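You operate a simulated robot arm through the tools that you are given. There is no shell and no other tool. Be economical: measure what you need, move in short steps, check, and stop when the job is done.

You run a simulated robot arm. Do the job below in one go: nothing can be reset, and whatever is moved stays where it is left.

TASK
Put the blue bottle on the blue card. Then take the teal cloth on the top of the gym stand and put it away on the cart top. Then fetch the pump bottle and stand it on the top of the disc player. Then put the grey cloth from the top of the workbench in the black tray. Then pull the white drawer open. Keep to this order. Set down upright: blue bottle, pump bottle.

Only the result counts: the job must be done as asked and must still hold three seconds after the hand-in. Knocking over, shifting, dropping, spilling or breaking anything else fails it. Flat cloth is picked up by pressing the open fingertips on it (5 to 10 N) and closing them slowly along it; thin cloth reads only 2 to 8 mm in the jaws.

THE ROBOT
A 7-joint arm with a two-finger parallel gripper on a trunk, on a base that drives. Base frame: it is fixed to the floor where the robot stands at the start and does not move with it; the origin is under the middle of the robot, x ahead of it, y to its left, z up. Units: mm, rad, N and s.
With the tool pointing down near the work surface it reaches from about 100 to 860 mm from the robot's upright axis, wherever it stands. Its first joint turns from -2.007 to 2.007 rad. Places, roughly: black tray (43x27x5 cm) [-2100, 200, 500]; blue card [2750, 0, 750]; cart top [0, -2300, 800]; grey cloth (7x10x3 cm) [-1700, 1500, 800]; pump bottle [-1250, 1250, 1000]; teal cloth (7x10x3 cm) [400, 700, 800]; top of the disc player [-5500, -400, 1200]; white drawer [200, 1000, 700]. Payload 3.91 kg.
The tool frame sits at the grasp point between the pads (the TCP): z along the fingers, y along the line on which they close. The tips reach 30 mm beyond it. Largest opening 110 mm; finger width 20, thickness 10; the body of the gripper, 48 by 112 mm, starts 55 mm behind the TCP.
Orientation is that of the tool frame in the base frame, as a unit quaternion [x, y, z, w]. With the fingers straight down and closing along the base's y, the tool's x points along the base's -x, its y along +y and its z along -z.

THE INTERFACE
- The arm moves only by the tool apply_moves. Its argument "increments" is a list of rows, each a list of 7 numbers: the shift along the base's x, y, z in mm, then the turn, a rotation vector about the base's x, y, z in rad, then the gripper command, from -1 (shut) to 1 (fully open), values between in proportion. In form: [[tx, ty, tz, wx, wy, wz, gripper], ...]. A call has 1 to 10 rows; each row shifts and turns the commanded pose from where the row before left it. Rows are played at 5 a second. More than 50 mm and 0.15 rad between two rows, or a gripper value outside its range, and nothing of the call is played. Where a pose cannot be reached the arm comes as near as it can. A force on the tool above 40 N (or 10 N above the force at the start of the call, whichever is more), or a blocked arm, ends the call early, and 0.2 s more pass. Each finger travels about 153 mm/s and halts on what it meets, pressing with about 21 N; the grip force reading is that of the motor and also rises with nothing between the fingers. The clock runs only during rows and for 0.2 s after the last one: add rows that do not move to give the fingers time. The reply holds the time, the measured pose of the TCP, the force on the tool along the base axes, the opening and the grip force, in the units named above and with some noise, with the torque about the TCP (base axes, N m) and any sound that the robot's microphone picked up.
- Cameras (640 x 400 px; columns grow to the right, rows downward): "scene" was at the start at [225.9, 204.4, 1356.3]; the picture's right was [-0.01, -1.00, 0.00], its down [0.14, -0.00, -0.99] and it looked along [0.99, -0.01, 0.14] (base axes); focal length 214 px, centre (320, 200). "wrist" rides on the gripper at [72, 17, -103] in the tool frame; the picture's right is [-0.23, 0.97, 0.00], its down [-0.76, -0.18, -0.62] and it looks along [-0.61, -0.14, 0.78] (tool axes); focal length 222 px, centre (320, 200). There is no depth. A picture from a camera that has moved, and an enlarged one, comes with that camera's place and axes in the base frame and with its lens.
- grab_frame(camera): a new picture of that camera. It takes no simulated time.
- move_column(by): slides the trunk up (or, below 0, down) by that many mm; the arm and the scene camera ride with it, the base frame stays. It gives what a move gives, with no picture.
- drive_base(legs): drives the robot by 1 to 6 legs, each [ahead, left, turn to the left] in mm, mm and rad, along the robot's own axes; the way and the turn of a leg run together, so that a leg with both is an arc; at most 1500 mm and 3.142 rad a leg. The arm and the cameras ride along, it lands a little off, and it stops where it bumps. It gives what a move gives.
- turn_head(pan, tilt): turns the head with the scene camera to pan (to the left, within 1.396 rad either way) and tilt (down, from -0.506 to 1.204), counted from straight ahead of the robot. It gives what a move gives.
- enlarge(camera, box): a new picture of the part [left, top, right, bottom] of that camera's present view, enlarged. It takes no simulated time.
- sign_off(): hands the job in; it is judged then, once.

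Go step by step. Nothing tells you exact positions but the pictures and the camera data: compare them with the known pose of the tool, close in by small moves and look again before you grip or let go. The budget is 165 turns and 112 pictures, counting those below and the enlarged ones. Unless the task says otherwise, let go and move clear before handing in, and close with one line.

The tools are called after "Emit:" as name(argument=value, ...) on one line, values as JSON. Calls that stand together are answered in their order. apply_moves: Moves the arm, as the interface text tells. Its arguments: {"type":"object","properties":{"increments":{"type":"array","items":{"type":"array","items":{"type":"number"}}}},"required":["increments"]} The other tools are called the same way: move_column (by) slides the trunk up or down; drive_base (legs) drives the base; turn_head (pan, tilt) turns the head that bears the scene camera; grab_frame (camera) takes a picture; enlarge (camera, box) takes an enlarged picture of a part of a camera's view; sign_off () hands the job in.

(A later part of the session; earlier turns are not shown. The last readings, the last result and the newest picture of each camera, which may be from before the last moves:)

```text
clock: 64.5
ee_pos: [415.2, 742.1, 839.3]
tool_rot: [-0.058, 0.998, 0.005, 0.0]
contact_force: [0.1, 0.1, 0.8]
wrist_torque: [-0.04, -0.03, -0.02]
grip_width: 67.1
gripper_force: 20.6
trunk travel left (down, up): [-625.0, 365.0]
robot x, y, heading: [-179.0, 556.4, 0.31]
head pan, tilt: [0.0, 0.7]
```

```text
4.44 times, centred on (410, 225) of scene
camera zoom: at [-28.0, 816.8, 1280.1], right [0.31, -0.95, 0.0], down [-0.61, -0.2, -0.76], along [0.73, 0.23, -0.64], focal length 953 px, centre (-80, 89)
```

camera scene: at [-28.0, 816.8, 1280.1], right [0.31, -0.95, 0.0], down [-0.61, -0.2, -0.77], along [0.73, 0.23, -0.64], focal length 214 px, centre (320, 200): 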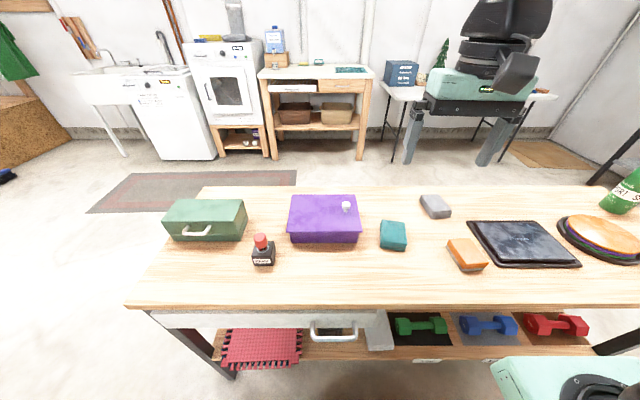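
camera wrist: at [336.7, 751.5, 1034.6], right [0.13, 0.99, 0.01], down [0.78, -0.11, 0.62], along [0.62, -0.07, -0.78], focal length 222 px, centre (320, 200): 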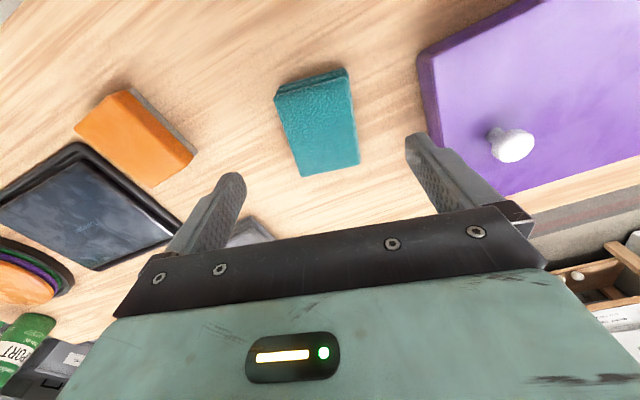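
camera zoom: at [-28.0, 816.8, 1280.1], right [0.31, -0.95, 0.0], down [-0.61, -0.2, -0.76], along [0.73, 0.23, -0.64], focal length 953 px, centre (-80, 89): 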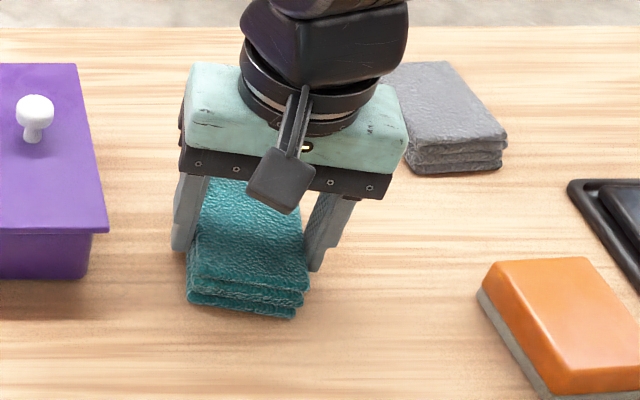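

It is gripped at 67 mm as a firm block. I'll lift.

Emit:
apply_moves(increments=[[0, 0, 15, 0, 0, 0, -1], [0, 0, 25, 0, 0, 0, -1], [0, 0, 40, 0, 0, 0, -1], [0, 0, 45, 0, 0, 0, -1], [0, 0, 45, 0, 0, 0, -1], [0, 0, 45, 0, 0, 0, -1], [0, 0, 0, 0, 0, 0, -1]])

Emit:
grab_frame(camera="scene")

```text
clock: 66.1
ee_pos: [414.0, 741.6, 1054.3]
tool_rot: [-0.058, 0.998, 0.006, 0.0]
contact_force: [0.3, 0.9, -0.2]
wrist_torque: [-0.03, -0.01, 0.0]
grip_width: 0.2
gripper_force: 21.4
trunk travel left (down, up): [-625.0, 365.0]
robot x, y, heading: [-179.8, 553.6, 0.311]
head pan, tilt: [0.0, 0.7]
```

```text
73 pictures are left
camera scene: at [-27.9, 816.8, 1280.1], right [0.31, -0.95, 0.0], down [-0.61, -0.2, -0.76], along [0.73, 0.23, -0.64], focal length 214 px, centre (320, 200)
```

scene: 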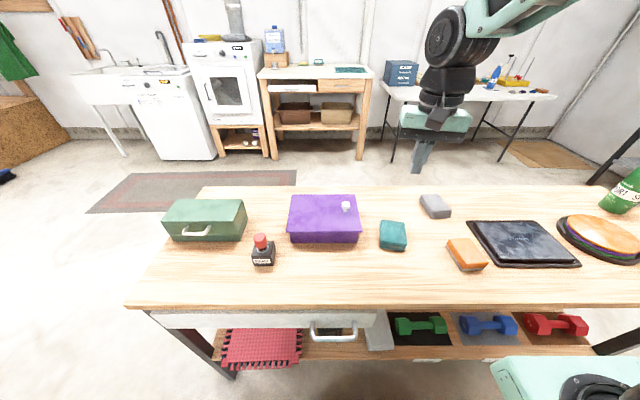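

It slipped out and fell back into place. I'll use the stated method instead: press the part-open fingertips on top with 5–10 N and close slowly.

Emit:
apply_moves(increments=[[0, 0, -45, 0, 0, 0, 0], [0, 0, -45, 0, 0, 0, 0], [0, 0, -45, 0, 0, 0, 0], [0, 0, -35, 0, 0, 0, 0], [0, 0, -10, 0, 0, 0, 0], [0, 0, 0, 0, 0, 0, 0]])

Emit:
enlarge(camera="wrist", box=[200, 40, 460, 220])

```text
clock: 67.5
ee_pos: [415.3, 741.5, 876.0]
tool_rot: [-0.058, 0.998, 0.005, -0.001]
contact_force: [-0.9, 0.4, -0.9]
wrist_torque: [0.01, -0.03, -0.01]
grip_width: 54.9
gripper_force: 0.1
trunk travel left (down, up): [-625.0, 365.0]
robot x, y, heading: [-179.7, 556.0, 0.316]
head pan, tilt: [0.0, 0.7]
```

```text
2.22 times, centred on (330, 130) of wrist
camera zoom: at [340.0, 749.6, 980.7], right [0.11, 0.99, 0.01], down [0.78, -0.1, 0.62], along [0.62, -0.06, -0.78], focal length 494 px, centre (298, 356)
```

zoom: 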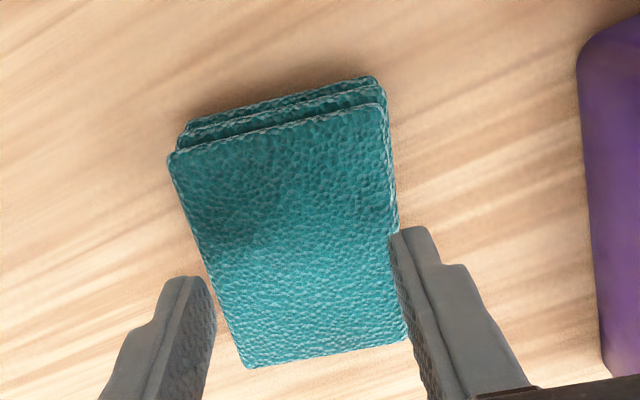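

Centred. I'll narrow the opening to about 38 mm so both tips land on the cloth, and descend until 5–10 N.

Emit:
apply_moves(increments=[[0, 0, -3, 0, 0, 0, -0.3], [0, 0, -3, 0, 0, 0, -0.3], [0, 0, -3, 0, 0, 0, -0.3], [0, 0, 0, 0, 0, 0, -0.3]])

```text
clock: 68.5
ee_pos: [412.1, 741.6, 866.8]
tool_rot: [-0.058, 0.998, 0.005, 0.0]
contact_force: [-1.1, -1.1, 0.6]
wrist_torque: [-0.01, -0.01, -0.01]
grip_width: 38.6
gripper_force: 0.0
trunk travel left (down, up): [-625.0, 365.0]
robot x, y, heading: [-180.4, 556.1, 0.313]
head pan, tilt: [0.0, 0.7]
```

No contact yet, so I'll continue down.

Emit:
apply_moves(increments=[[0, 0, -2, 0, 0, 0, -0.3], [0, 0, -2, 0, 0, 0, -0.3], [0, 0, 0, 0, 0, 0, -0.3]])

```text
clock: 69.3
ee_pos: [414.1, 741.0, 861.7]
tool_rot: [-0.058, 0.998, 0.005, -0.001]
contact_force: [-0.8, 0.2, -0.2]
wrist_torque: [0.0, 0.05, -0.01]
grip_width: 38.3
gripper_force: 0.1
trunk travel left (down, up): [-625.0, 365.0]
robot x, y, heading: [-179.6, 553.7, 0.311]
head pan, tilt: [0.0, 0.7]
```

Emit:
apply_moves(increments=[[0, 0, -2, 0, 0, 0, -0.3], [0, 0, -2, 0, 0, 0, -0.3], [0, 0, 0, 0, 0, 0, -0.3]])

```text
clock: 70.1
ee_pos: [415.3, 742.1, 859.0]
tool_rot: [-0.058, 0.998, 0.006, 0.002]
contact_force: [-6.5, -3.1, 33.7]
wrist_torque: [-0.73, 0.13, -0.01]
grip_width: 39.2
gripper_force: 1.1
trunk travel left (down, up): [-625.0, 365.0]
robot x, y, heading: [-179.8, 554.4, 0.31]
head pan, tilt: [0.0, 0.7]
```

Contact at about 860, but 34 N is too much. I'll ease up 1.6 mm.

Emit:
apply_moves(increments=[[0, 0, 1.6, 0, 0, 0, -0.3], [0, 0, 0, 0, 0, 0, -0.3]])

```text
clock: 70.7
ee_pos: [412.9, 742.5, 859.5]
tool_rot: [-0.058, 0.998, 0.005, 0.001]
contact_force: [0.3, 2.3, 19.4]
wrist_torque: [-0.39, -0.07, 0.06]
grip_width: 38.5
gripper_force: 0.0
trunk travel left (down, up): [-625.0, 365.0]
robot x, y, heading: [-177.2, 555.4, 0.312]
head pan, tilt: [0.0, 0.7]
```

Emit:
apply_moves(increments=[[0, 0, 1.3, 0, 0, 0, -0.3], [0, 0, 0, 0, 0, 0, -0.3]])

```text
clock: 71.3
ee_pos: [413.9, 741.6, 858.5]
tool_rot: [-0.057, 0.998, 0.006, -0.001]
contact_force: [2.4, 0.7, 4.5]
wrist_torque: [-0.06, -0.11, 0.1]
grip_width: 38.2
gripper_force: 0.0
trunk travel left (down, up): [-625.0, 365.0]
robot x, y, heading: [-178.3, 554.5, 0.31]
head pan, tilt: [0.0, 0.7]
```

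About 10 N/mm. I'll add 0.3 mm to get about 8 N and close slowly.

Emit:
apply_moves(increments=[[0, 0, -0.3, 0, 0, 0, -0.34], [0, 0, 0, 0, 0, 0, -0.41], [0, 0, 0, 0, 0, 0, -0.48], [0, 0, 0, 0, 0, 0, -0.55], [0, 0, 0, 0, 0, 0, -0.62], [0, 0, 0, 0, 0, 0, -0.7], [0, 0, 0, 0, 0, 0, -0.78], [0, 0, 0, 0, 0, 0, -0.87], [0, 0, 0, 0, 0, 0, -1], [0, 0, 0, 0, 0, 0, -1]])

Emit:
enlarge(camera="wrist", box=[200, 40, 460, 220])

```text
clock: 73.5
ee_pos: [412.5, 740.8, 859.9]
tool_rot: [-0.058, 0.998, 0.005, 0.0]
contact_force: [-0.1, 0.2, 0.4]
wrist_torque: [0.0, 0.0, 0.0]
grip_width: 0.0
gripper_force: 21.2
trunk travel left (down, up): [-625.0, 365.0]
robot x, y, heading: [-180.5, 553.2, 0.313]
head pan, tilt: [0.0, 0.7]
```

```text
2.22 times, centred on (330, 130) of wrist
camera zoom: at [339.3, 749.2, 965.0], right [0.11, 0.99, 0.01], down [0.78, -0.1, 0.62], along [0.62, -0.06, -0.78], focal length 494 px, centre (298, 356)
```

zoom: 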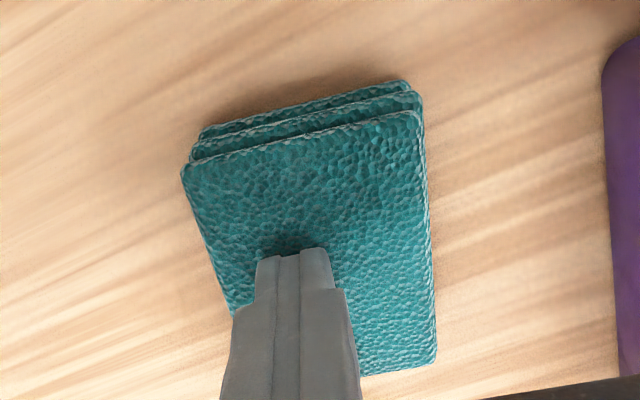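

The fingers closed on nothing, and the press was probably lost during closing. I'll retry: open wider, set the force, then close in stages while watching it.

Emit:
apply_moves(increments=[[0, 0, 6, 0, 0, 0, -1], [0, 0, 0, 0, 0, 0, -0.2], [0, 0, 0, 0, 0, 0, -0.2], [0, 0, -4, 0, 0, 0, -0.2], [0, 0, -2, 0, 0, 0, -0.2], [0, 0, 0, 0, 0, 0, -0.2]])

```text
clock: 74.9
ee_pos: [415.0, 742.2, 860.3]
tool_rot: [-0.058, 0.998, 0.004, 0.0]
contact_force: [0.2, 0.2, 7.4]
wrist_torque: [-0.18, -0.02, 0.02]
grip_width: 44.2
gripper_force: 0.3
trunk travel left (down, up): [-625.0, 365.0]
robot x, y, heading: [-180.3, 553.2, 0.312]
head pan, tilt: [0.0, 0.7]
```

Force is 7.4 N. I'll close by a small amount and watch.

Emit:
apply_moves(increments=[[0, 0, 0, 0, 0, 0, -0.24], [0, 0, 0, 0, 0, 0, -0.28], [0, 0, 0, 0, 0, 0, -0.32], [0, 0, 0, 0, 0, 0, -0.36], [0, 0, 0, 0, 0, 0, -0.4]])

```text
clock: 76.1
ee_pos: [414.3, 741.1, 860.0]
tool_rot: [-0.057, 0.998, 0.005, -0.001]
contact_force: [0.2, -3.1, 10.8]
wrist_torque: [-0.29, 0.01, -0.01]
grip_width: 34.7
gripper_force: 1.9
trunk travel left (down, up): [-625.0, 365.0]
robot x, y, heading: [-177.9, 551.5, 0.307]
head pan, tilt: [0.0, 0.7]
```

The drag shows up in the grip force (1.9 N). I'll keep closing slowly.

Emit:
apply_moves(increments=[[0, 0, 0.1, 0, 0, 0, -0.44], [0, 0, 0, 0, 0, 0, -0.48], [0, 0, 0, 0, 0, 0, -0.52], [0, 0, 0, 0, 0, 0, -0.56], [0, 0, 0, 0, 0, 0, -0.6]])

```text
clock: 77.3
ee_pos: [414.8, 742.2, 860.1]
tool_rot: [-0.057, 0.998, 0.005, 0.0]
contact_force: [-0.3, 0.4, 1.4]
wrist_torque: [-0.04, -0.02, 0.02]
grip_width: 22.3
gripper_force: 0.2
trunk travel left (down, up): [-625.0, 365.0]
robot x, y, heading: [-176.7, 550.8, 0.311]
head pan, tilt: [0.0, 0.7]
```

The force dropped to 1.4 N. I'll lower a little to restore it and continue.

Emit:
apply_moves(increments=[[0, 0, -0.7, 0, 0, 0, -0.6], [0, 0, 0, 0, 0, 0, -0.63], [0, 0, 0, 0, 0, 0, -0.66]])

```text
clock: 78.1
ee_pos: [414.6, 741.2, 859.6]
tool_rot: [-0.057, 0.998, 0.005, -0.001]
contact_force: [-0.2, -4.3, 10.6]
wrist_torque: [-0.27, 0.01, 0.0]
grip_width: 21.0
gripper_force: 2.8
trunk travel left (down, up): [-625.0, 365.0]
robot x, y, heading: [-184.3, 550.2, 0.313]
head pan, tilt: [0.0, 0.7]
```

Emit:
apply_moves(increments=[[0, 0, 0, 0, 0, 0, -0.7], [0, 0, 0, 0, 0, 0, -0.74], [0, 0, 0, 0, 0, 0, -0.78]])

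```text
clock: 78.9
ee_pos: [414.3, 742.8, 860.4]
tool_rot: [-0.059, 0.998, 0.005, 0.0]
contact_force: [1.8, -5.9, 14.0]
wrist_torque: [-0.3, -0.05, 0.0]
grip_width: 16.3
gripper_force: 4.4
trunk travel left (down, up): [-625.0, 365.0]
robot x, y, heading: [-181.2, 552.5, 0.308]
head pan, tilt: [0.0, 0.7]
```

The torque shows that only the -y finger is pressing: the tool is tilted about 0.01 rad. I'll lift, level the tool, reopen and press again.

Emit:
apply_moves(increments=[[0, 0, 5, -0.011, 0, 0, -0.7], [0, 0, 0, 0, 0, 0, -0.2], [0, 0, 0, 0, 0, 0, -0.2], [0, 0, -4, 0, 0, 0, -0.2], [0, 0, -1.5, 0, 0, 0, -0.2], [0, 0, 0, 0, 0, 0, -0.2]])

```text
clock: 80.3
ee_pos: [414.6, 741.6, 860.0]
tool_rot: [-0.058, 0.998, 0.001, 0.001]
contact_force: [1.5, 1.2, 11.2]
wrist_torque: [0.36, -0.04, 0.0]
grip_width: 44.9
gripper_force: 0.9
trunk travel left (down, up): [-625.0, 365.0]
robot x, y, heading: [-183.2, 551.0, 0.309]
head pan, tilt: [0.0, 0.7]
```

Now the +y finger carries it all, so I'll take back half of the tilt correction.

Emit:
apply_moves(increments=[[0, 0, 0, 0.005, 0, 0, -0.2], [0, 0, 0, 0, 0, 0, -0.2]])

```text
clock: 80.9
ee_pos: [415.1, 739.9, 859.0]
tool_rot: [-0.058, 0.998, 0.003, 0.0]
contact_force: [3.6, 0.8, 12.7]
wrist_torque: [0.33, -0.06, -0.08]
grip_width: 44.6
gripper_force: 0.0
trunk travel left (down, up): [-625.0, 365.0]
robot x, y, heading: [-182.1, 550.2, 0.309]
head pan, tilt: [0.0, 0.7]
```

Emit:
apply_moves(increments=[[0, 0, 0, 0.003, 0, 0, -0.2], [0, 0, 0, 0, 0, 0, -0.2]])

```text
clock: 81.5
ee_pos: [416.1, 741.8, 859.6]
tool_rot: [-0.058, 0.998, 0.005, 0.0]
contact_force: [3.6, 0.2, 13.7]
wrist_torque: [0.34, -0.06, -0.1]
grip_width: 43.8
gripper_force: 0.0
trunk travel left (down, up): [-625.0, 365.0]
robot x, y, heading: [-185.0, 555.7, 0.315]
head pan, tilt: [0.0, 0.7]
```

Emit:
apply_moves(increments=[[0, 0, 2, 0, 0, 0, -0.2], [0, 0, 0, 0.003, 0, 0, -0.2], [0, 0, -2, 0, 0, 0, -0.2], [0, 0, 0, 0, 0, 0, -0.2]])

Emit:
enlarge(camera="wrist", box=[200, 40, 460, 220])

```text
clock: 82.5
ee_pos: [413.0, 741.2, 860.1]
tool_rot: [-0.058, 0.998, 0.005, 0.0]
contact_force: [-2.4, -0.5, 6.9]
wrist_torque: [0.18, 0.06, 0.08]
grip_width: 43.5
gripper_force: 0.1
trunk travel left (down, up): [-625.0, 365.0]
robot x, y, heading: [-177.5, 555.8, 0.316]
head pan, tilt: [0.0, 0.7]
```

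```text
2.22 times, centred on (330, 130) of wrist
camera zoom: at [339.1, 749.0, 964.1], right [0.11, 0.99, 0.01], down [0.78, -0.1, 0.62], along [0.62, -0.06, -0.78], focal length 494 px, centre (298, 356)
```

zoom: 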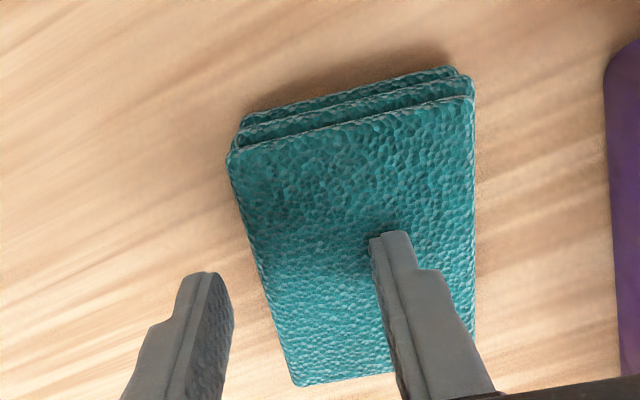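

The cloth had slid toward +y, so the -y finger was off it. I'll lift, shift +14 mm in y, level the tool and press again.

Emit:
apply_moves(increments=[[0, 0, 8, 0, 0, 0, -0.2], [0, 14, 0, -0.009, 0, 0, -0.2], [0, 0, -4, 0, 0, 0, -0.2], [0, 0, -3, 0, 0, 0, -0.2], [0, 0, 0, 0, 0, 0, -0.2]])

Emit:
enlarge(camera="wrist", box=[200, 40, 460, 220])

```text
clock: 83.7
ee_pos: [414.3, 754.8, 859.7]
tool_rot: [-0.057, 0.998, 0.001, 0.001]
contact_force: [-0.2, 0.5, 1.2]
wrist_torque: [-0.01, 0.02, -0.04]
grip_width: 44.1
gripper_force: 0.0
trunk travel left (down, up): [-625.0, 365.0]
robot x, y, heading: [-177.3, 553.5, 0.312]
head pan, tilt: [0.0, 0.7]
```

```text
2.22 times, centred on (330, 130) of wrist
camera zoom: at [339.4, 763.8, 964.4], right [0.11, 0.99, 0.0], down [0.78, -0.09, 0.62], along [0.62, -0.07, -0.78], focal length 494 px, centre (298, 356)
```

zoom: 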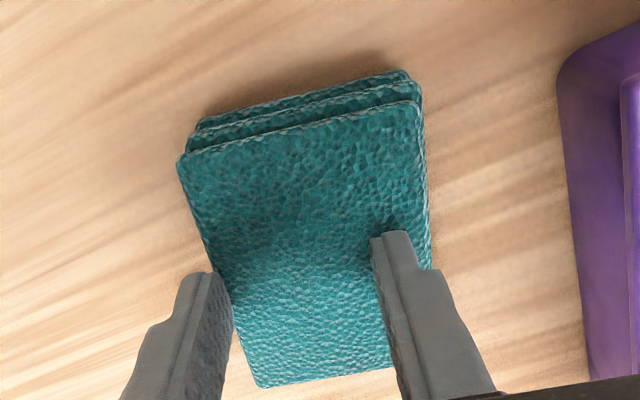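

The -y finger is at the very edge. I'll shift another 5 mm, narrow slightly, and press.

Emit:
apply_moves(increments=[[0, 5, 2, 0, 0, 0.05, -0.35], [0, 0, 0, 0, 0, 0, -0.35], [0, 0, -2.4, 0, 0, 0, -0.35], [0, 0, 0, 0, 0, 0, -0.35]])

```text
clock: 84.7
ee_pos: [413.6, 759.2, 859.0]
tool_rot: [-0.082, 0.997, 0.001, 0.0]
contact_force: [-1.1, 1.0, 5.9]
wrist_torque: [0.02, 0.0, 0.02]
grip_width: 35.2
gripper_force: 0.1
trunk travel left (down, up): [-625.0, 365.0]
robot x, y, heading: [-180.6, 549.1, 0.307]
head pan, tilt: [0.0, 0.7]
```

Balanced now: 5.9 N with almost no torque. I'll close slowly.

Emit:
apply_moves(increments=[[0, 0, -0.2, 0, 0, 0, -0.38], [0, 0, 0, 0, 0, 0, -0.41], [0, 0, 0, 0, 0, 0, -0.44], [0, 0, 0, 0, 0, 0, -0.47], [0, 0, 0, 0, 0, 0, -0.5]])

```text
clock: 85.9
ee_pos: [415.9, 758.6, 860.1]
tool_rot: [-0.082, 0.997, 0.002, 0.0]
contact_force: [0.0, -5.0, 14.1]
wrist_torque: [-0.22, -0.02, 0.0]
grip_width: 31.1
gripper_force: 3.8
trunk travel left (down, up): [-625.0, 365.0]
robot x, y, heading: [-177.3, 553.0, 0.314]
head pan, tilt: [0.0, 0.7]
```

Emit:
apply_moves(increments=[[0, 0, 0.3, -0.004, 0, 0, -0.52], [0, 0, 0, 0, 0, 0, -0.55], [0, 0, 0, 0, 0, 0, -0.58], [0, 0, 0, 0, 0, 0, -0.61]])

```text
clock: 86.9
ee_pos: [414.6, 760.5, 859.0]
tool_rot: [-0.083, 0.997, 0.0, 0.0]
contact_force: [-0.1, 5.5, 10.2]
wrist_torque: [0.2, -0.01, 0.01]
grip_width: 23.5
gripper_force: 1.5
trunk travel left (down, up): [-625.0, 365.0]
robot x, y, heading: [-183.6, 550.6, 0.311]
head pan, tilt: [0.0, 0.7]
```

Emit:
apply_moves(increments=[[0, 0, 0, 0.002, 0, 0, -0.64], [0, 0, 0, 0, 0, 0, -0.68], [0, 0, 0, 0, 0, 0, -0.72], [0, 0, 0, 0, 0, 0, -0.76]])

Emit:
enlarge(camera="wrist", box=[200, 40, 460, 220])

```text
clock: 87.9
ee_pos: [412.9, 760.6, 859.1]
tool_rot: [-0.082, 0.997, -0.001, -0.001]
contact_force: [-1.2, -0.2, 1.3]
wrist_torque: [0.02, 0.04, 0.02]
grip_width: 13.5
gripper_force: 1.0
trunk travel left (down, up): [-625.0, 365.0]
robot x, y, heading: [-179.4, 551.6, 0.311]
head pan, tilt: [0.0, 0.7]
```

```text
2.22 times, centred on (330, 130) of wrist
camera zoom: at [338.7, 764.8, 964.5], right [0.06, 1.0, 0.0], down [0.78, -0.05, 0.62], along [0.62, -0.04, -0.78], focal length 494 px, centre (298, 356)
```

zoom: 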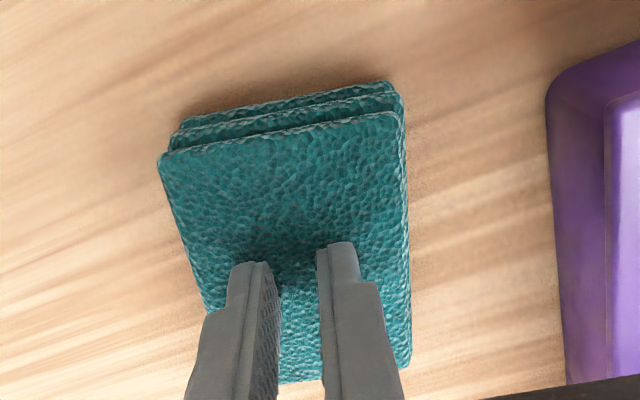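

No fold is forming visibly yet. I'll restore the press force and finish closing.

Emit:
apply_moves(increments=[[0, 0, -0.7, 0, 0, 0, -0.76], [0, 0, 0, 0, 0, 0, -0.8], [0, 0, 0, 0, 0, 0, -0.84]])

```text
clock: 88.7
ee_pos: [412.6, 759.9, 860.3]
tool_rot: [-0.082, 0.997, 0.0, -0.001]
contact_force: [0.1, -0.4, 7.0]
wrist_torque: [0.0, 0.01, -0.04]
grip_width: 10.7
gripper_force: 1.6
trunk travel left (down, up): [-625.0, 365.0]
robot x, y, heading: [-181.6, 551.3, 0.314]
head pan, tilt: [0.0, 0.7]
```

Emit:
apply_moves(increments=[[0, 0, 0, 0, 0, 0, -0.88], [0, 0, 0, 0, 0, 0, -0.92], [0, 0, 0, 0, 0, 0, -0.96], [0, 0, 0, 0, 0, 0, -1], [0, 0, 0, 0, 0, 0, -1]])

```text
clock: 89.9
ee_pos: [413.8, 760.3, 859.4]
tool_rot: [-0.083, 0.997, -0.001, 0.0]
contact_force: [-0.7, -0.2, 9.4]
wrist_torque: [0.01, -0.05, -0.03]
grip_width: 0.0
gripper_force: 20.7
trunk travel left (down, up): [-625.0, 365.0]
robot x, y, heading: [-183.4, 552.9, 0.309]
head pan, tilt: [0.0, 0.7]
```

The cloth is stiff, so pinching won't fold it. The earlier straddle was about 10 mm off its length centre, shallow, and lifted fast. I'll raise, open fully, shift -9 mm in x, turn -0.065 rad, and go deeper this time.

Emit:
apply_moves(increments=[[0, 0, 30, 0, 0, 0, -1], [-9, 0, 20, 0, 0, -0.065, 0], [0, 0, 0, 0, 0, 0, 1], [0, 0, 0, 0, 0, 0, 1], [0, 0, -35, 0, 0, 0, 1], [0, 0, -25, 0, 0, 0, 1], [0, 0, -5, 0, 0, 0, 1], [0, 0, 0, 0, 0, 0, 1]])

Emit:
enlarge(camera="wrist", box=[160, 20, 500, 240])

```text
clock: 91.7
ee_pos: [408.1, 761.6, 844.8]
tool_rot: [-0.049, 0.999, 0.0, -0.001]
contact_force: [0.2, 0.4, 0.0]
wrist_torque: [0.0, -0.03, 0.01]
grip_width: 110.0
gripper_force: 0.1
trunk travel left (down, up): [-625.0, 365.0]
robot x, y, heading: [-180.0, 550.0, 0.306]
head pan, tilt: [0.0, 0.7]
```

```text
1.82 times, centred on (330, 130) of wrist
camera zoom: at [332.0, 772.2, 948.7], right [0.13, 0.99, 0.0], down [0.78, -0.1, 0.62], along [0.62, -0.08, -0.78], focal length 404 px, centre (302, 327)
```

zoom: 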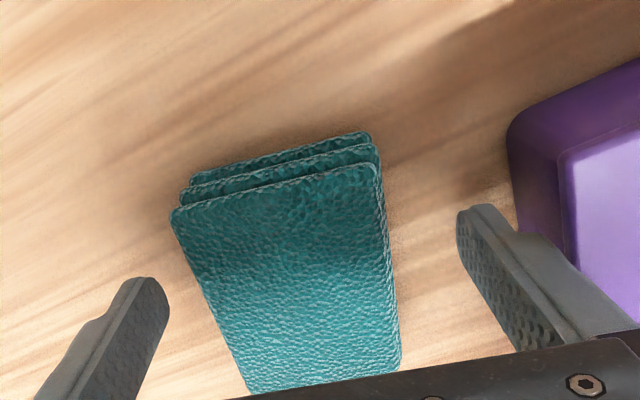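

Well centred now. I'll lower to near the bench.

Emit:
apply_moves(increments=[[0, 0, -5, 0, 0, 0, 1], [0, 0, -3, 0, 0, 0, 1], [0, 0, -2, 0, 0, 0, 1], [0, 0, 0, 0, 0, 0, 1]])

```text
clock: 92.7
ee_pos: [403.9, 760.3, 835.4]
tool_rot: [-0.049, 0.999, 0.0, -0.001]
contact_force: [0.2, -0.2, -0.2]
wrist_torque: [0.02, -0.02, -0.01]
grip_width: 109.8
gripper_force: 0.1
trunk travel left (down, up): [-625.0, 365.0]
robot x, y, heading: [-179.0, 552.7, 0.307]
head pan, tilt: [0.0, 0.7]
```

Emit:
apply_moves(increments=[[0, 0, -2, 0, 0, 0, 0.6], [0, 0, 0, 0, 0, 0, 0.3], [0, 0, 0, 0, 0, 0, 0.1], [0, 0, 0, 0, 0, 0, -0.2], [0, 0, 0, 0, 0, 0, -0.6], [0, 0, 0, 0, 0, 0, -1], [0, 0, 0, 0, 0, 0, -1], [0, 0, 0, 0, 0, 0, -1]])

Emit:
apply_moves(increments=[[0, 0, 3, 0, 0, 0, -1], [0, 0, 4, 0, 0, 0, -1], [0, 0, 4, 0, 0, 0, -1], [0, 0, 4, 0, 0, 0, -1]])

Emit:
enlarge(camera="scene", box=[350, 180, 470, 270])

```text
clock: 94.5
ee_pos: [405.5, 761.6, 832.3]
tool_rot: [-0.05, 0.999, 0.0, -0.001]
contact_force: [0.0, 0.3, 0.6]
wrist_torque: [-0.02, -0.07, 0.03]
grip_width: 67.4
gripper_force: 20.8
trunk travel left (down, up): [-625.0, 365.0]
robot x, y, heading: [-181.0, 557.6, 0.311]
head pan, tilt: [0.0, 0.7]
```

```text
clock: 95.5
ee_pos: [404.7, 760.6, 847.2]
tool_rot: [-0.05, 0.999, -0.001, -0.001]
contact_force: [-0.2, 0.1, -0.7]
wrist_torque: [-0.02, -0.03, -0.01]
grip_width: 67.3
gripper_force: 20.9
trunk travel left (down, up): [-625.0, 365.0]
robot x, y, heading: [-180.3, 548.6, 0.309]
head pan, tilt: [0.0, 0.7]
```

```text
4.44 times, centred on (410, 225) of scene
camera zoom: at [-27.9, 816.8, 1280.1], right [0.31, -0.95, 0.0], down [-0.61, -0.2, -0.76], along [0.73, 0.23, -0.64], focal length 953 px, centre (-80, 89)
```

zoom: 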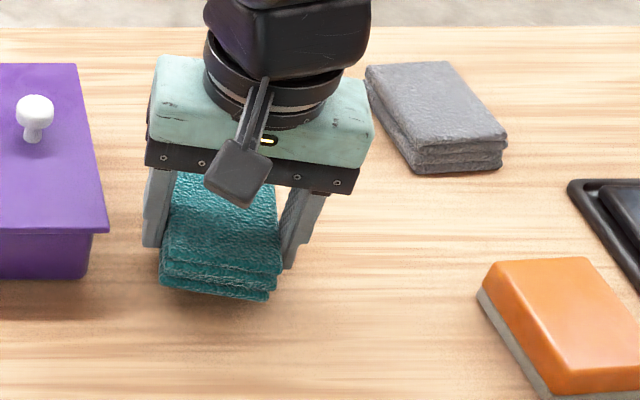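

It is lifted this time. I'll continue raising gently.

Emit:
apply_moves(increments=[[0, 0, 5, 0, 0, 0, -1], [0, 0, 8, 0, 0, 0, -1], [0, 0, 11, 0, 0, 0, -1], [0, 0, 14, 0, 0, 0, -1], [0, 0, 16, 0, 0, 0, -1], [0, 0, 16, 0, 0, 0, -1], [0, 0, 16, 0, 0, 0, -1], [0, 0, 14, 0, 0, 0, -1], [0, 0, 10, 0, 0, 0, -1], [0, 0, 5, 0, 0, 0, -1]])

Emit:
enlarge(camera="scene", box=[300, 60, 500, 270])

```text
clock: 97.7
ee_pos: [406.0, 761.2, 962.0]
tool_rot: [-0.05, 0.999, -0.001, -0.001]
contact_force: [0.0, 0.5, -0.7]
wrist_torque: [0.0, 0.01, 0.01]
grip_width: 67.4
gripper_force: 20.8
trunk travel left (down, up): [-625.0, 365.0]
robot x, y, heading: [-181.8, 554.5, 0.316]
head pan, tilt: [0.0, 0.7]
```

```text
1.90 times, centred on (400, 165) of scene
camera zoom: at [-27.9, 816.8, 1280.1], right [0.31, -0.95, 0.0], down [-0.61, -0.2, -0.76], along [0.73, 0.23, -0.64], focal length 408 px, centre (168, 267)
```

zoom: 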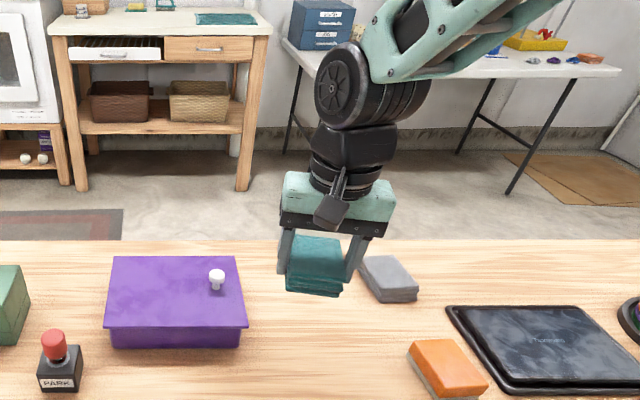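

The cloth is held. I'll back away from the stand, turn to the right toward the cart and drive part of the way, then look.

Emit:
drive_base(legs=[[-300, 0, 0], [0, 0, -1.88], [1000, 300, 0]])

Emit:
turn_head(pan=0, tilt=0.5)

Emit:
grab_frame(camera="scene")

```text
clock: 99.8
ee_pos: [135.7, 677.3, 962.0]
tool_rot: [-0.053, 0.999, 0.0, -0.001]
contact_force: [-0.8, 0.2, -0.3]
wrist_torque: [-0.01, 0.05, -0.02]
grip_width: 67.6
gripper_force: 21.2
trunk travel left (down, up): [-625.0, 365.0]
robot x, y, heading: [-448.6, 464.0, 0.319]
head pan, tilt: [0.0, 0.7]
stopped in leg 1: the robot was blocked; the commanded pose is now the measured one
```

```text
clock: 100.5
ee_pos: [134.7, 677.1, 962.2]
tool_rot: [-0.054, 0.999, 0.0, -0.001]
contact_force: [-0.1, -0.3, -0.2]
wrist_torque: [-0.02, 0.03, -0.03]
grip_width: 67.6
gripper_force: 20.8
trunk travel left (down, up): [-625.0, 365.0]
robot x, y, heading: [-449.1, 464.7, 0.316]
head pan, tilt: [0.0, 0.499]
```

```text
64 pictures are left
camera scene: at [-292.7, 733.0, 1297.7], right [0.31, -0.95, 0.0], down [-0.46, -0.15, -0.88], along [0.83, 0.27, -0.48], focal length 214 px, centre (320, 200)
```

scene: 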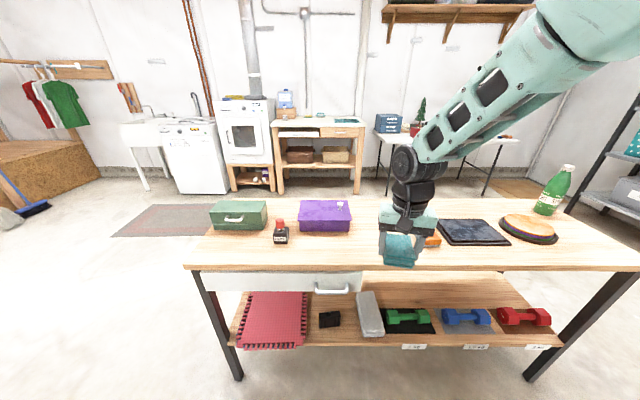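

The robot was blocked at the end of the back leg, so something is behind it. I'll ease forward 60 mm and look both ways.

Emit:
drive_base(legs=[[50, 0, 0]])

Emit:
turn_head(pan=1.39, tilt=0.6)

Emit:
grab_frame(camera="scene")

Emit:
turn_head(pan=-1.39, tilt=0.6)

Emit:
grab_frame(camera="scene")

```text
clock: 101.5
ee_pos: [183.7, 693.8, 962.5]
tool_rot: [-0.054, 0.999, 0.0, -0.001]
contact_force: [-0.2, 0.2, -1.3]
wrist_torque: [0.0, -0.03, 0.01]
grip_width: 67.4
gripper_force: 21.4
trunk travel left (down, up): [-625.0, 365.0]
robot x, y, heading: [-403.4, 478.3, 0.322]
head pan, tilt: [0.0, 0.499]
```

```text
clock: 103.0
ee_pos: [182.6, 693.7, 962.7]
tool_rot: [-0.054, 0.999, 0.0, -0.001]
contact_force: [-0.9, -0.4, -0.9]
wrist_torque: [0.0, -0.01, 0.04]
grip_width: 67.4
gripper_force: 20.4
trunk travel left (down, up): [-625.0, 365.0]
robot x, y, heading: [-398.2, 480.4, 0.317]
head pan, tilt: [1.389, 0.6]
```

```text
63 pictures are left
camera scene: at [-342.2, 808.2, 1288.7], right [0.99, 0.14, 0.0], down [0.08, -0.56, -0.83], along [-0.11, 0.82, -0.56], focal length 214 px, centre (320, 200)
```

scene: 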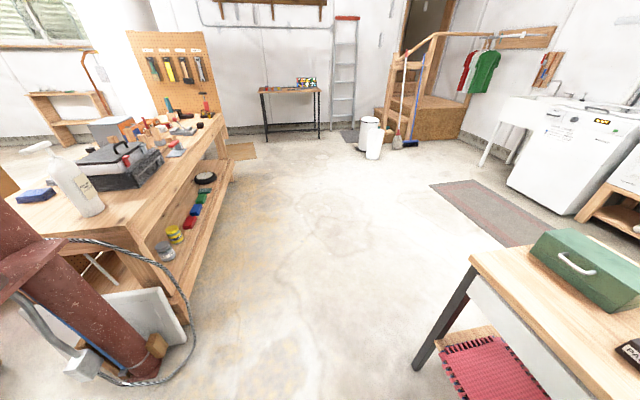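

```text
clock: 105.4
ee_pos: [183.5, 694.4, 962.9]
tool_rot: [-0.054, 0.999, 0.0, -0.001]
contact_force: [0.5, 0.8, -0.3]
wrist_torque: [0.01, 0.02, -0.01]
grip_width: 67.4
gripper_force: 20.5
trunk travel left (down, up): [-625.0, 365.0]
robot x, y, heading: [-399.3, 482.6, 0.315]
head pan, tilt: [-1.389, 0.6]
```

```text
62 pictures are left
camera scene: at [-287.9, 643.0, 1288.7], right [-0.88, -0.48, 0.0], down [-0.27, 0.5, -0.83], along [0.4, -0.72, -0.56], focal length 214 px, centre (320, 200)
```

scene: 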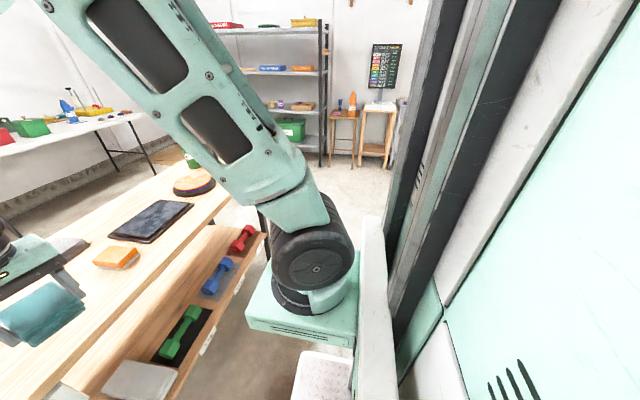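

The red column and the workbench with the pump bottle are behind-left. What blocked me directly behind is unseen, so I'll return along my known free path and look around from there.

Emit:
drive_base(legs=[[150, 0, 0], [0, -950, 0]])

Emit:
turn_head(pan=-1.39, tilt=0.45)

Emit:
grab_frame(camera="scene")

```text
clock: 111.5
ee_pos: [631.2, -194.3, 963.1]
tool_rot: [-0.049, 0.999, -0.001, -0.001]
contact_force: [0.4, 0.5, -0.7]
wrist_torque: [-0.02, 0.02, 0.0]
grip_width: 67.3
gripper_force: 21.0
trunk travel left (down, up): [-625.0, 365.0]
robot x, y, heading: [45.6, -402.3, 0.309]
head pan, tilt: [-1.389, 0.6]
```

```text
clock: 112.2
ee_pos: [631.8, -194.5, 962.5]
tool_rot: [-0.048, 0.999, 0.0, 0.0]
contact_force: [0.1, 0.3, -1.2]
wrist_torque: [0.01, 0.01, -0.01]
grip_width: 67.4
gripper_force: 21.5
trunk travel left (down, up): [-625.0, 365.0]
robot x, y, heading: [48.4, -399.3, 0.305]
head pan, tilt: [-1.389, 0.45]
```

```text
61 pictures are left
camera scene: at [160.6, -243.0, 1302.2], right [-0.88, -0.47, 0.0], down [-0.2, 0.39, -0.9], along [0.42, -0.8, -0.44], focal length 214 px, centre (320, 200)
```

scene: 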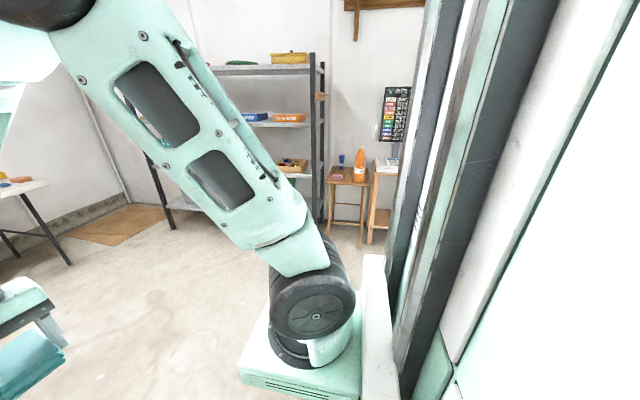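

The area ahead-right is open. I'll move off the bench further and turn right partially, then look toward the cart.

Emit:
drive_base(legs=[[0, -300, 0], [0, 0, -1.3]])

Emit:
turn_head(pan=-0.6, tilt=0.4)

Emit:
grab_frame(camera="scene")

```text
clock: 117.4
ee_pos: [506.5, -1185.4, 962.2]
tool_rot: [0.555, 0.832, 0.001, -0.001]
contact_force: [0.6, -0.7, -0.3]
wrist_torque: [0.0, -0.01, -0.04]
grip_width: 67.4
gripper_force: 20.4
trunk travel left (down, up): [-625.0, 365.0]
robot x, y, heading: [138.5, -687.7, -0.965]
head pan, tilt: [-1.389, 0.45]
```

```text
clock: 118.5
ee_pos: [506.1, -1186.1, 963.3]
tool_rot: [0.555, 0.832, 0.0, 0.0]
contact_force: [0.1, 0.0, -0.4]
wrist_torque: [0.01, -0.04, -0.02]
grip_width: 67.2
gripper_force: 21.0
trunk travel left (down, up): [-625.0, 365.0]
robot x, y, heading: [136.3, -686.7, -0.969]
head pan, tilt: [-0.6, 0.4]
```

```text
60 pictures are left
camera scene: at [385.1, -779.7, 1306.9], right [-1.0, 0.0, 0.0], down [0.0, 0.39, -0.92], along [0.0, -0.92, -0.39], focal length 214 px, centre (320, 200)
```

scene: 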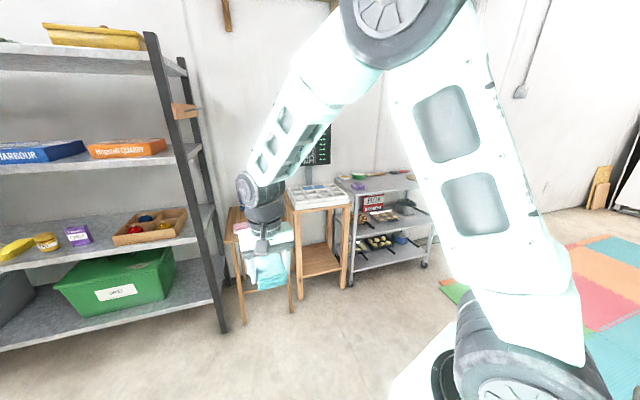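

The metal cart is at about (-75, -2200). I'll approach to about (-100, -1250), facing it, and look again.

Emit:
drive_base(legs=[[330, -514, 0], [0, 0, -0.3]])

Emit:
turn_head(pan=-0.2, tilt=0.5)

Emit:
grab_frame(camera="scene")

```text
clock: 122.9
ee_pos: [114.1, -1826.7, 962.4]
tool_rot: [0.67, 0.743, 0.0, -0.001]
contact_force: [0.1, 0.3, -0.1]
wrist_torque: [0.01, 0.0, 0.02]
grip_width: 67.0
gripper_force: 21.2
trunk travel left (down, up): [-625.0, 365.0]
robot x, y, heading: [-96.6, -1242.3, -1.26]
head pan, tilt: [-0.6, 0.4]
```

```text
clock: 123.8
ee_pos: [112.3, -1827.3, 962.5]
tool_rot: [0.669, 0.743, 0.001, 0.0]
contact_force: [0.5, 0.1, -0.2]
wrist_torque: [0.01, -0.01, 0.01]
grip_width: 67.5
gripper_force: 21.2
trunk travel left (down, up): [-625.0, 365.0]
robot x, y, heading: [-98.6, -1242.1, -1.262]
head pan, tilt: [-0.201, 0.499]
```

```text
59 pictures are left
camera scene: at [150.5, -1404.8, 1297.8], right [-0.99, -0.11, 0.0], down [-0.05, 0.48, -0.88], along [0.1, -0.87, -0.48], focal length 214 px, centre (320, 200)
```

scene: 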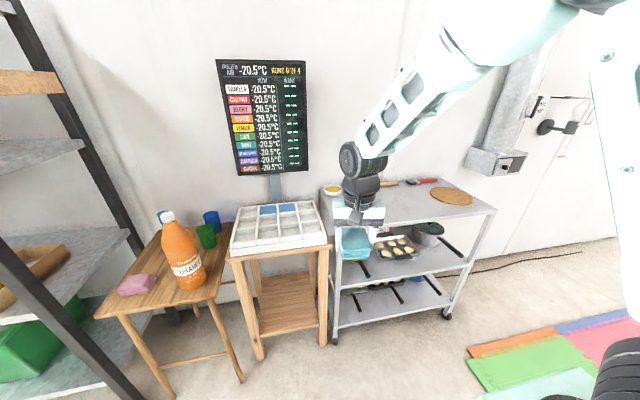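

The cart top has a bowl at left, a board at right, and free room in the middle. I'll move 280 mm ahead and 300 mm right so the cloth is near its centre.

Emit:
drive_base(legs=[[0, -300, 0], [260, 0, 0]])

Emit:
turn_head(pan=-0.2, tilt=0.7)

Emit:
grab_frame(camera="scene")

Emit:
grab_frame(camera="wrist")

```text
clock: 127.3
ee_pos: [-82.5, -2170.3, 961.5]
tool_rot: [0.668, 0.744, 0.001, 0.0]
contact_force: [-0.6, -0.1, -0.5]
wrist_torque: [-0.02, -0.01, -0.01]
grip_width: 67.5
gripper_force: 20.9
trunk travel left (down, up): [-625.0, 365.0]
robot x, y, heading: [-297.3, -1589.1, -1.25]
head pan, tilt: [-0.201, 0.499]
```

```text
clock: 128.1
ee_pos: [-83.3, -2170.1, 962.8]
tool_rot: [0.668, 0.744, 0.0, -0.001]
contact_force: [-0.2, 0.3, 0.1]
wrist_torque: [0.02, -0.01, 0.01]
grip_width: 67.4
gripper_force: 21.0
trunk travel left (down, up): [-625.0, 365.0]
robot x, y, heading: [-297.5, -1588.5, -1.255]
head pan, tilt: [-0.201, 0.7]
```

```text
58 pictures are left
camera scene: at [-49.1, -1743.2, 1280.1], right [-0.99, -0.12, 0.0], down [-0.08, 0.64, -0.77], along [0.09, -0.76, -0.64], focal length 214 px, centre (320, 200)
```

scene: 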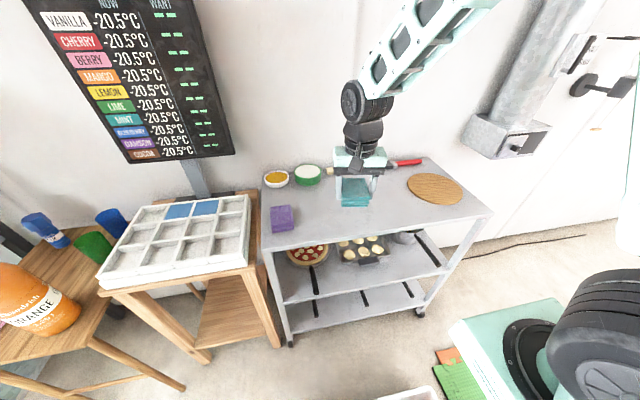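

```text
57 pictures are left
camera wrist: at [-75.0, -2097.0, 1066.9], right [0.99, -0.12, 0.0], down [-0.09, -0.78, 0.62], along [-0.07, -0.62, -0.78], focal length 222 px, centre (320, 200)
```

wrist: 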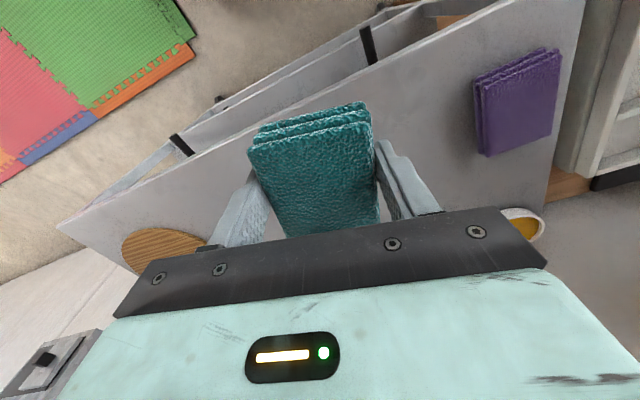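

There is free space between the purple cloth and the round board. I'll move to (-130, -2300) and lower slowly.

Emit:
apply_moves(increments=[[-12, -30, 0, 0, 0, 0, -1], [-12, -34, 0, 0, 0, 0, -1], [-12, -34, 0, 0, 0, 0, -1], [-11, -32, 0, 0, 0, 0, -1], [0, 0, -20, 0, 0, 0, -1], [0, 0, -25, 0, 0, 0, -1], [0, 0, -25, 0, 0, 0, -1], [0, 0, -15, 0, 0, 0, -1], [0, 0, 0, 0, 0, 0, -1]])

Emit:
enlarge(camera="scene", box=[250, 120, 500, 260])

```text
clock: 130.1
ee_pos: [-131.7, -2300.4, 877.2]
tool_rot: [0.667, 0.745, 0.001, 0.0]
contact_force: [-0.4, -0.2, 0.0]
wrist_torque: [0.0, -0.04, -0.04]
grip_width: 67.4
gripper_force: 20.9
trunk travel left (down, up): [-625.0, 365.0]
robot x, y, heading: [-294.4, -1585.3, -1.256]
head pan, tilt: [-0.201, 0.7]
```

```text
2.56 times, centred on (375, 190) of scene
camera zoom: at [-49.2, -1743.2, 1280.1], right [-0.99, -0.12, 0.0], down [-0.08, 0.64, -0.76], along [0.09, -0.76, -0.64], focal length 549 px, centre (179, 226)
```

zoom: 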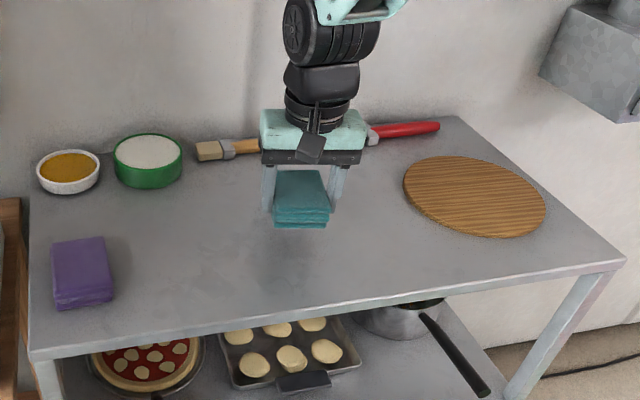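

Clear of everything. I'll lower until contact.

Emit:
apply_moves(increments=[[0, 0, -15, 0, 0, 0, -1], [0, 0, -10, 0, 0, 0, -1], [0, 0, -5, 0, 0, 0, -1], [0, 0, -4, 0, 0, 0, -1], [0, 0, -4, 0, 0, 0, -1], [0, 0, 0, 0, 0, 0, -1]])

Emit:
enlarge(camera="scene", box=[310, 160, 430, 240])

```text
clock: 131.4
ee_pos: [-130.0, -2301.9, 839.2]
tool_rot: [0.668, 0.744, 0.0, 0.0]
contact_force: [0.4, 0.8, -0.2]
wrist_torque: [-0.03, 0.03, 0.0]
grip_width: 67.8
gripper_force: 21.4
trunk travel left (down, up): [-625.0, 365.0]
robot x, y, heading: [-297.4, -1587.8, -1.253]
head pan, tilt: [-0.201, 0.7]
```

```text
5.00 times, centred on (370, 200) of scene
camera zoom: at [-49.1, -1743.2, 1280.1], right [-0.99, -0.12, 0.0], down [-0.08, 0.64, -0.76], along [0.09, -0.76, -0.64], focal length 1072 px, centre (70, 200)
```

zoom: 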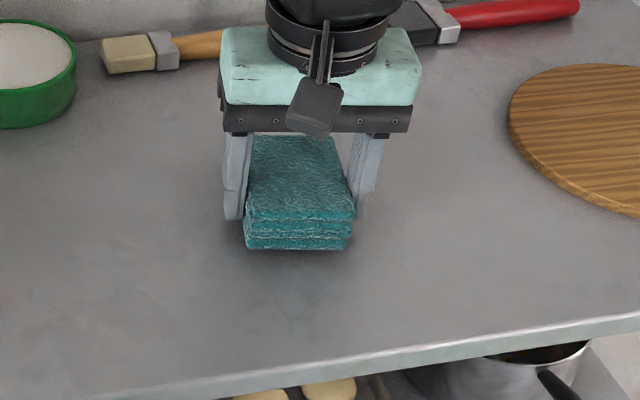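

Emit:
apply_moves(increments=[[0, 0, -4, 0, 0, 0, -1], [0, 0, -3, 0, 0, 0, -1], [0, 0, -3, 0, 0, 0, -1], [0, 0, 0, 0, 0, 0, -1]])

```text
clock: 132.4
ee_pos: [-129.4, -2299.7, 831.0]
tool_rot: [0.667, 0.745, 0.0, 0.001]
contact_force: [-0.9, 4.1, 25.9]
wrist_torque: [0.04, 0.05, 0.03]
grip_width: 67.7
gripper_force: 20.9
trunk travel left (down, up): [-625.0, 365.0]
robot x, y, heading: [-295.8, -1586.6, -1.255]
head pan, tilt: [-0.201, 0.7]
```

Contact at z ≈ 832. I'll relax, open and lift.

Emit:
apply_moves(increments=[[0, 0, 2, 0, 0, 0, -1], [0, 0, 0, 0, 0, 0, 0.3], [0, 0, 0, 0, 0, 0, 0.7], [0, 0, 0, 0, 0, 0, 1], [0, 0, 20, 0, 0, 0, 1], [0, 0, 45, 0, 0, 0, 1], [0, 0, 48, 0, 0, 0, 1], [0, 0, 48, 0, 0, 0, 1], [0, 0, 40, 0, 0, 0, 1]])

Emit:
enlarge(camera="scene", box=[250, 120, 500, 260])

```text
clock: 134.4
ee_pos: [-131.1, -2303.7, 1034.3]
tool_rot: [0.668, 0.745, 0.0, 0.0]
contact_force: [-0.3, -0.2, -0.7]
wrist_torque: [0.02, -0.04, -0.04]
grip_width: 110.0
gripper_force: 0.0
trunk travel left (down, up): [-625.0, 365.0]
robot x, y, heading: [-294.5, -1586.1, -1.246]
head pan, tilt: [-0.201, 0.7]
```

```text
2.56 times, centred on (375, 190) of scene
camera zoom: at [-49.0, -1743.4, 1280.0], right [-0.99, -0.12, 0.0], down [-0.08, 0.64, -0.76], along [0.09, -0.76, -0.64], focal length 549 px, centre (179, 226)
```

zoom: 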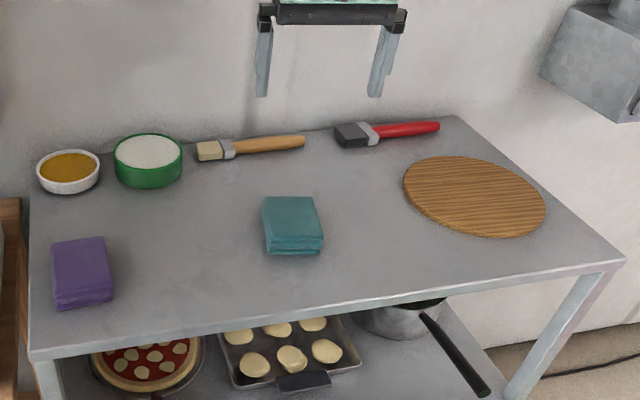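

The teal cloth rests on the cart. I'll retract the arm, back off, and look toward -x before turning that way.

Emit:
apply_moves(increments=[[-15, 45, 0, 0, 0, 0, 1], [-15, 45, 0, 0, 0, 0, 1], [-15, 45, 10, 0, 0, 0, 1], [-15, 45, 10, 0, 0, 0, 1], [-10, 45, 10, 0, 0, 0, 1], [0, 0, 0, 0, 0, 0, 1]])

Emit:
drive_base(legs=[[-350, 200, 0]])

Emit:
turn_head(pan=-1.39, tilt=0.35)

Emit:
grab_frame(camera="scene")

```text
clock: 135.8
ee_pos: [-197.6, -2077.0, 1061.6]
tool_rot: [0.668, 0.744, 0.001, -0.001]
contact_force: [-0.1, -0.1, 0.5]
wrist_torque: [0.04, -0.01, 0.01]
grip_width: 110.4
gripper_force: 0.1
trunk travel left (down, up): [-625.0, 365.0]
robot x, y, heading: [-294.4, -1588.1, -1.252]
head pan, tilt: [-0.201, 0.7]
```

```text
clock: 138.4
ee_pos: [-112.7, -1677.1, 1062.4]
tool_rot: [0.665, 0.747, 0.002, -0.001]
contact_force: [0.6, -0.6, -0.3]
wrist_torque: [-0.01, 0.01, 0.01]
grip_width: 110.1
gripper_force: 0.0
trunk travel left (down, up): [-625.0, 365.0]
robot x, y, heading: [-216.9, -1191.9, -1.244]
head pan, tilt: [-0.201, 0.7]
```

```text
clock: 139.8
ee_pos: [-112.2, -1678.9, 1062.1]
tool_rot: [0.665, 0.747, 0.001, -0.001]
contact_force: [0.3, 0.4, 0.6]
wrist_torque: [0.01, 0.0, 0.0]
grip_width: 110.1
gripper_force: 0.0
trunk travel left (down, up): [-625.0, 365.0]
robot x, y, heading: [-213.8, -1187.5, -1.243]
head pan, tilt: [-1.389, 0.351]
```

```text
53 pictures are left
camera scene: at [-59.3, -1304.7, 1311.5], right [-0.49, 0.87, 0.0], down [0.3, 0.17, -0.94], along [-0.82, -0.46, -0.34], focal length 214 px, centre (320, 200)
```

scene: 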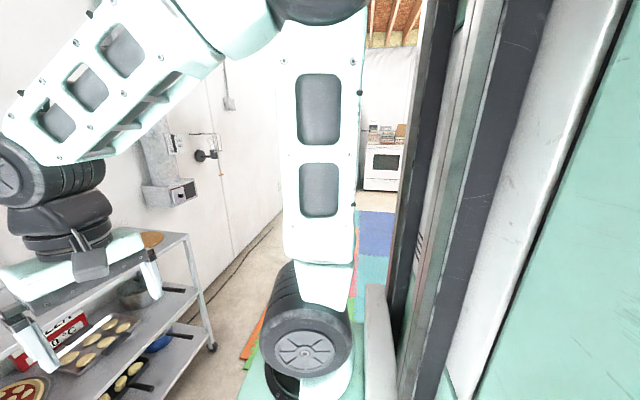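

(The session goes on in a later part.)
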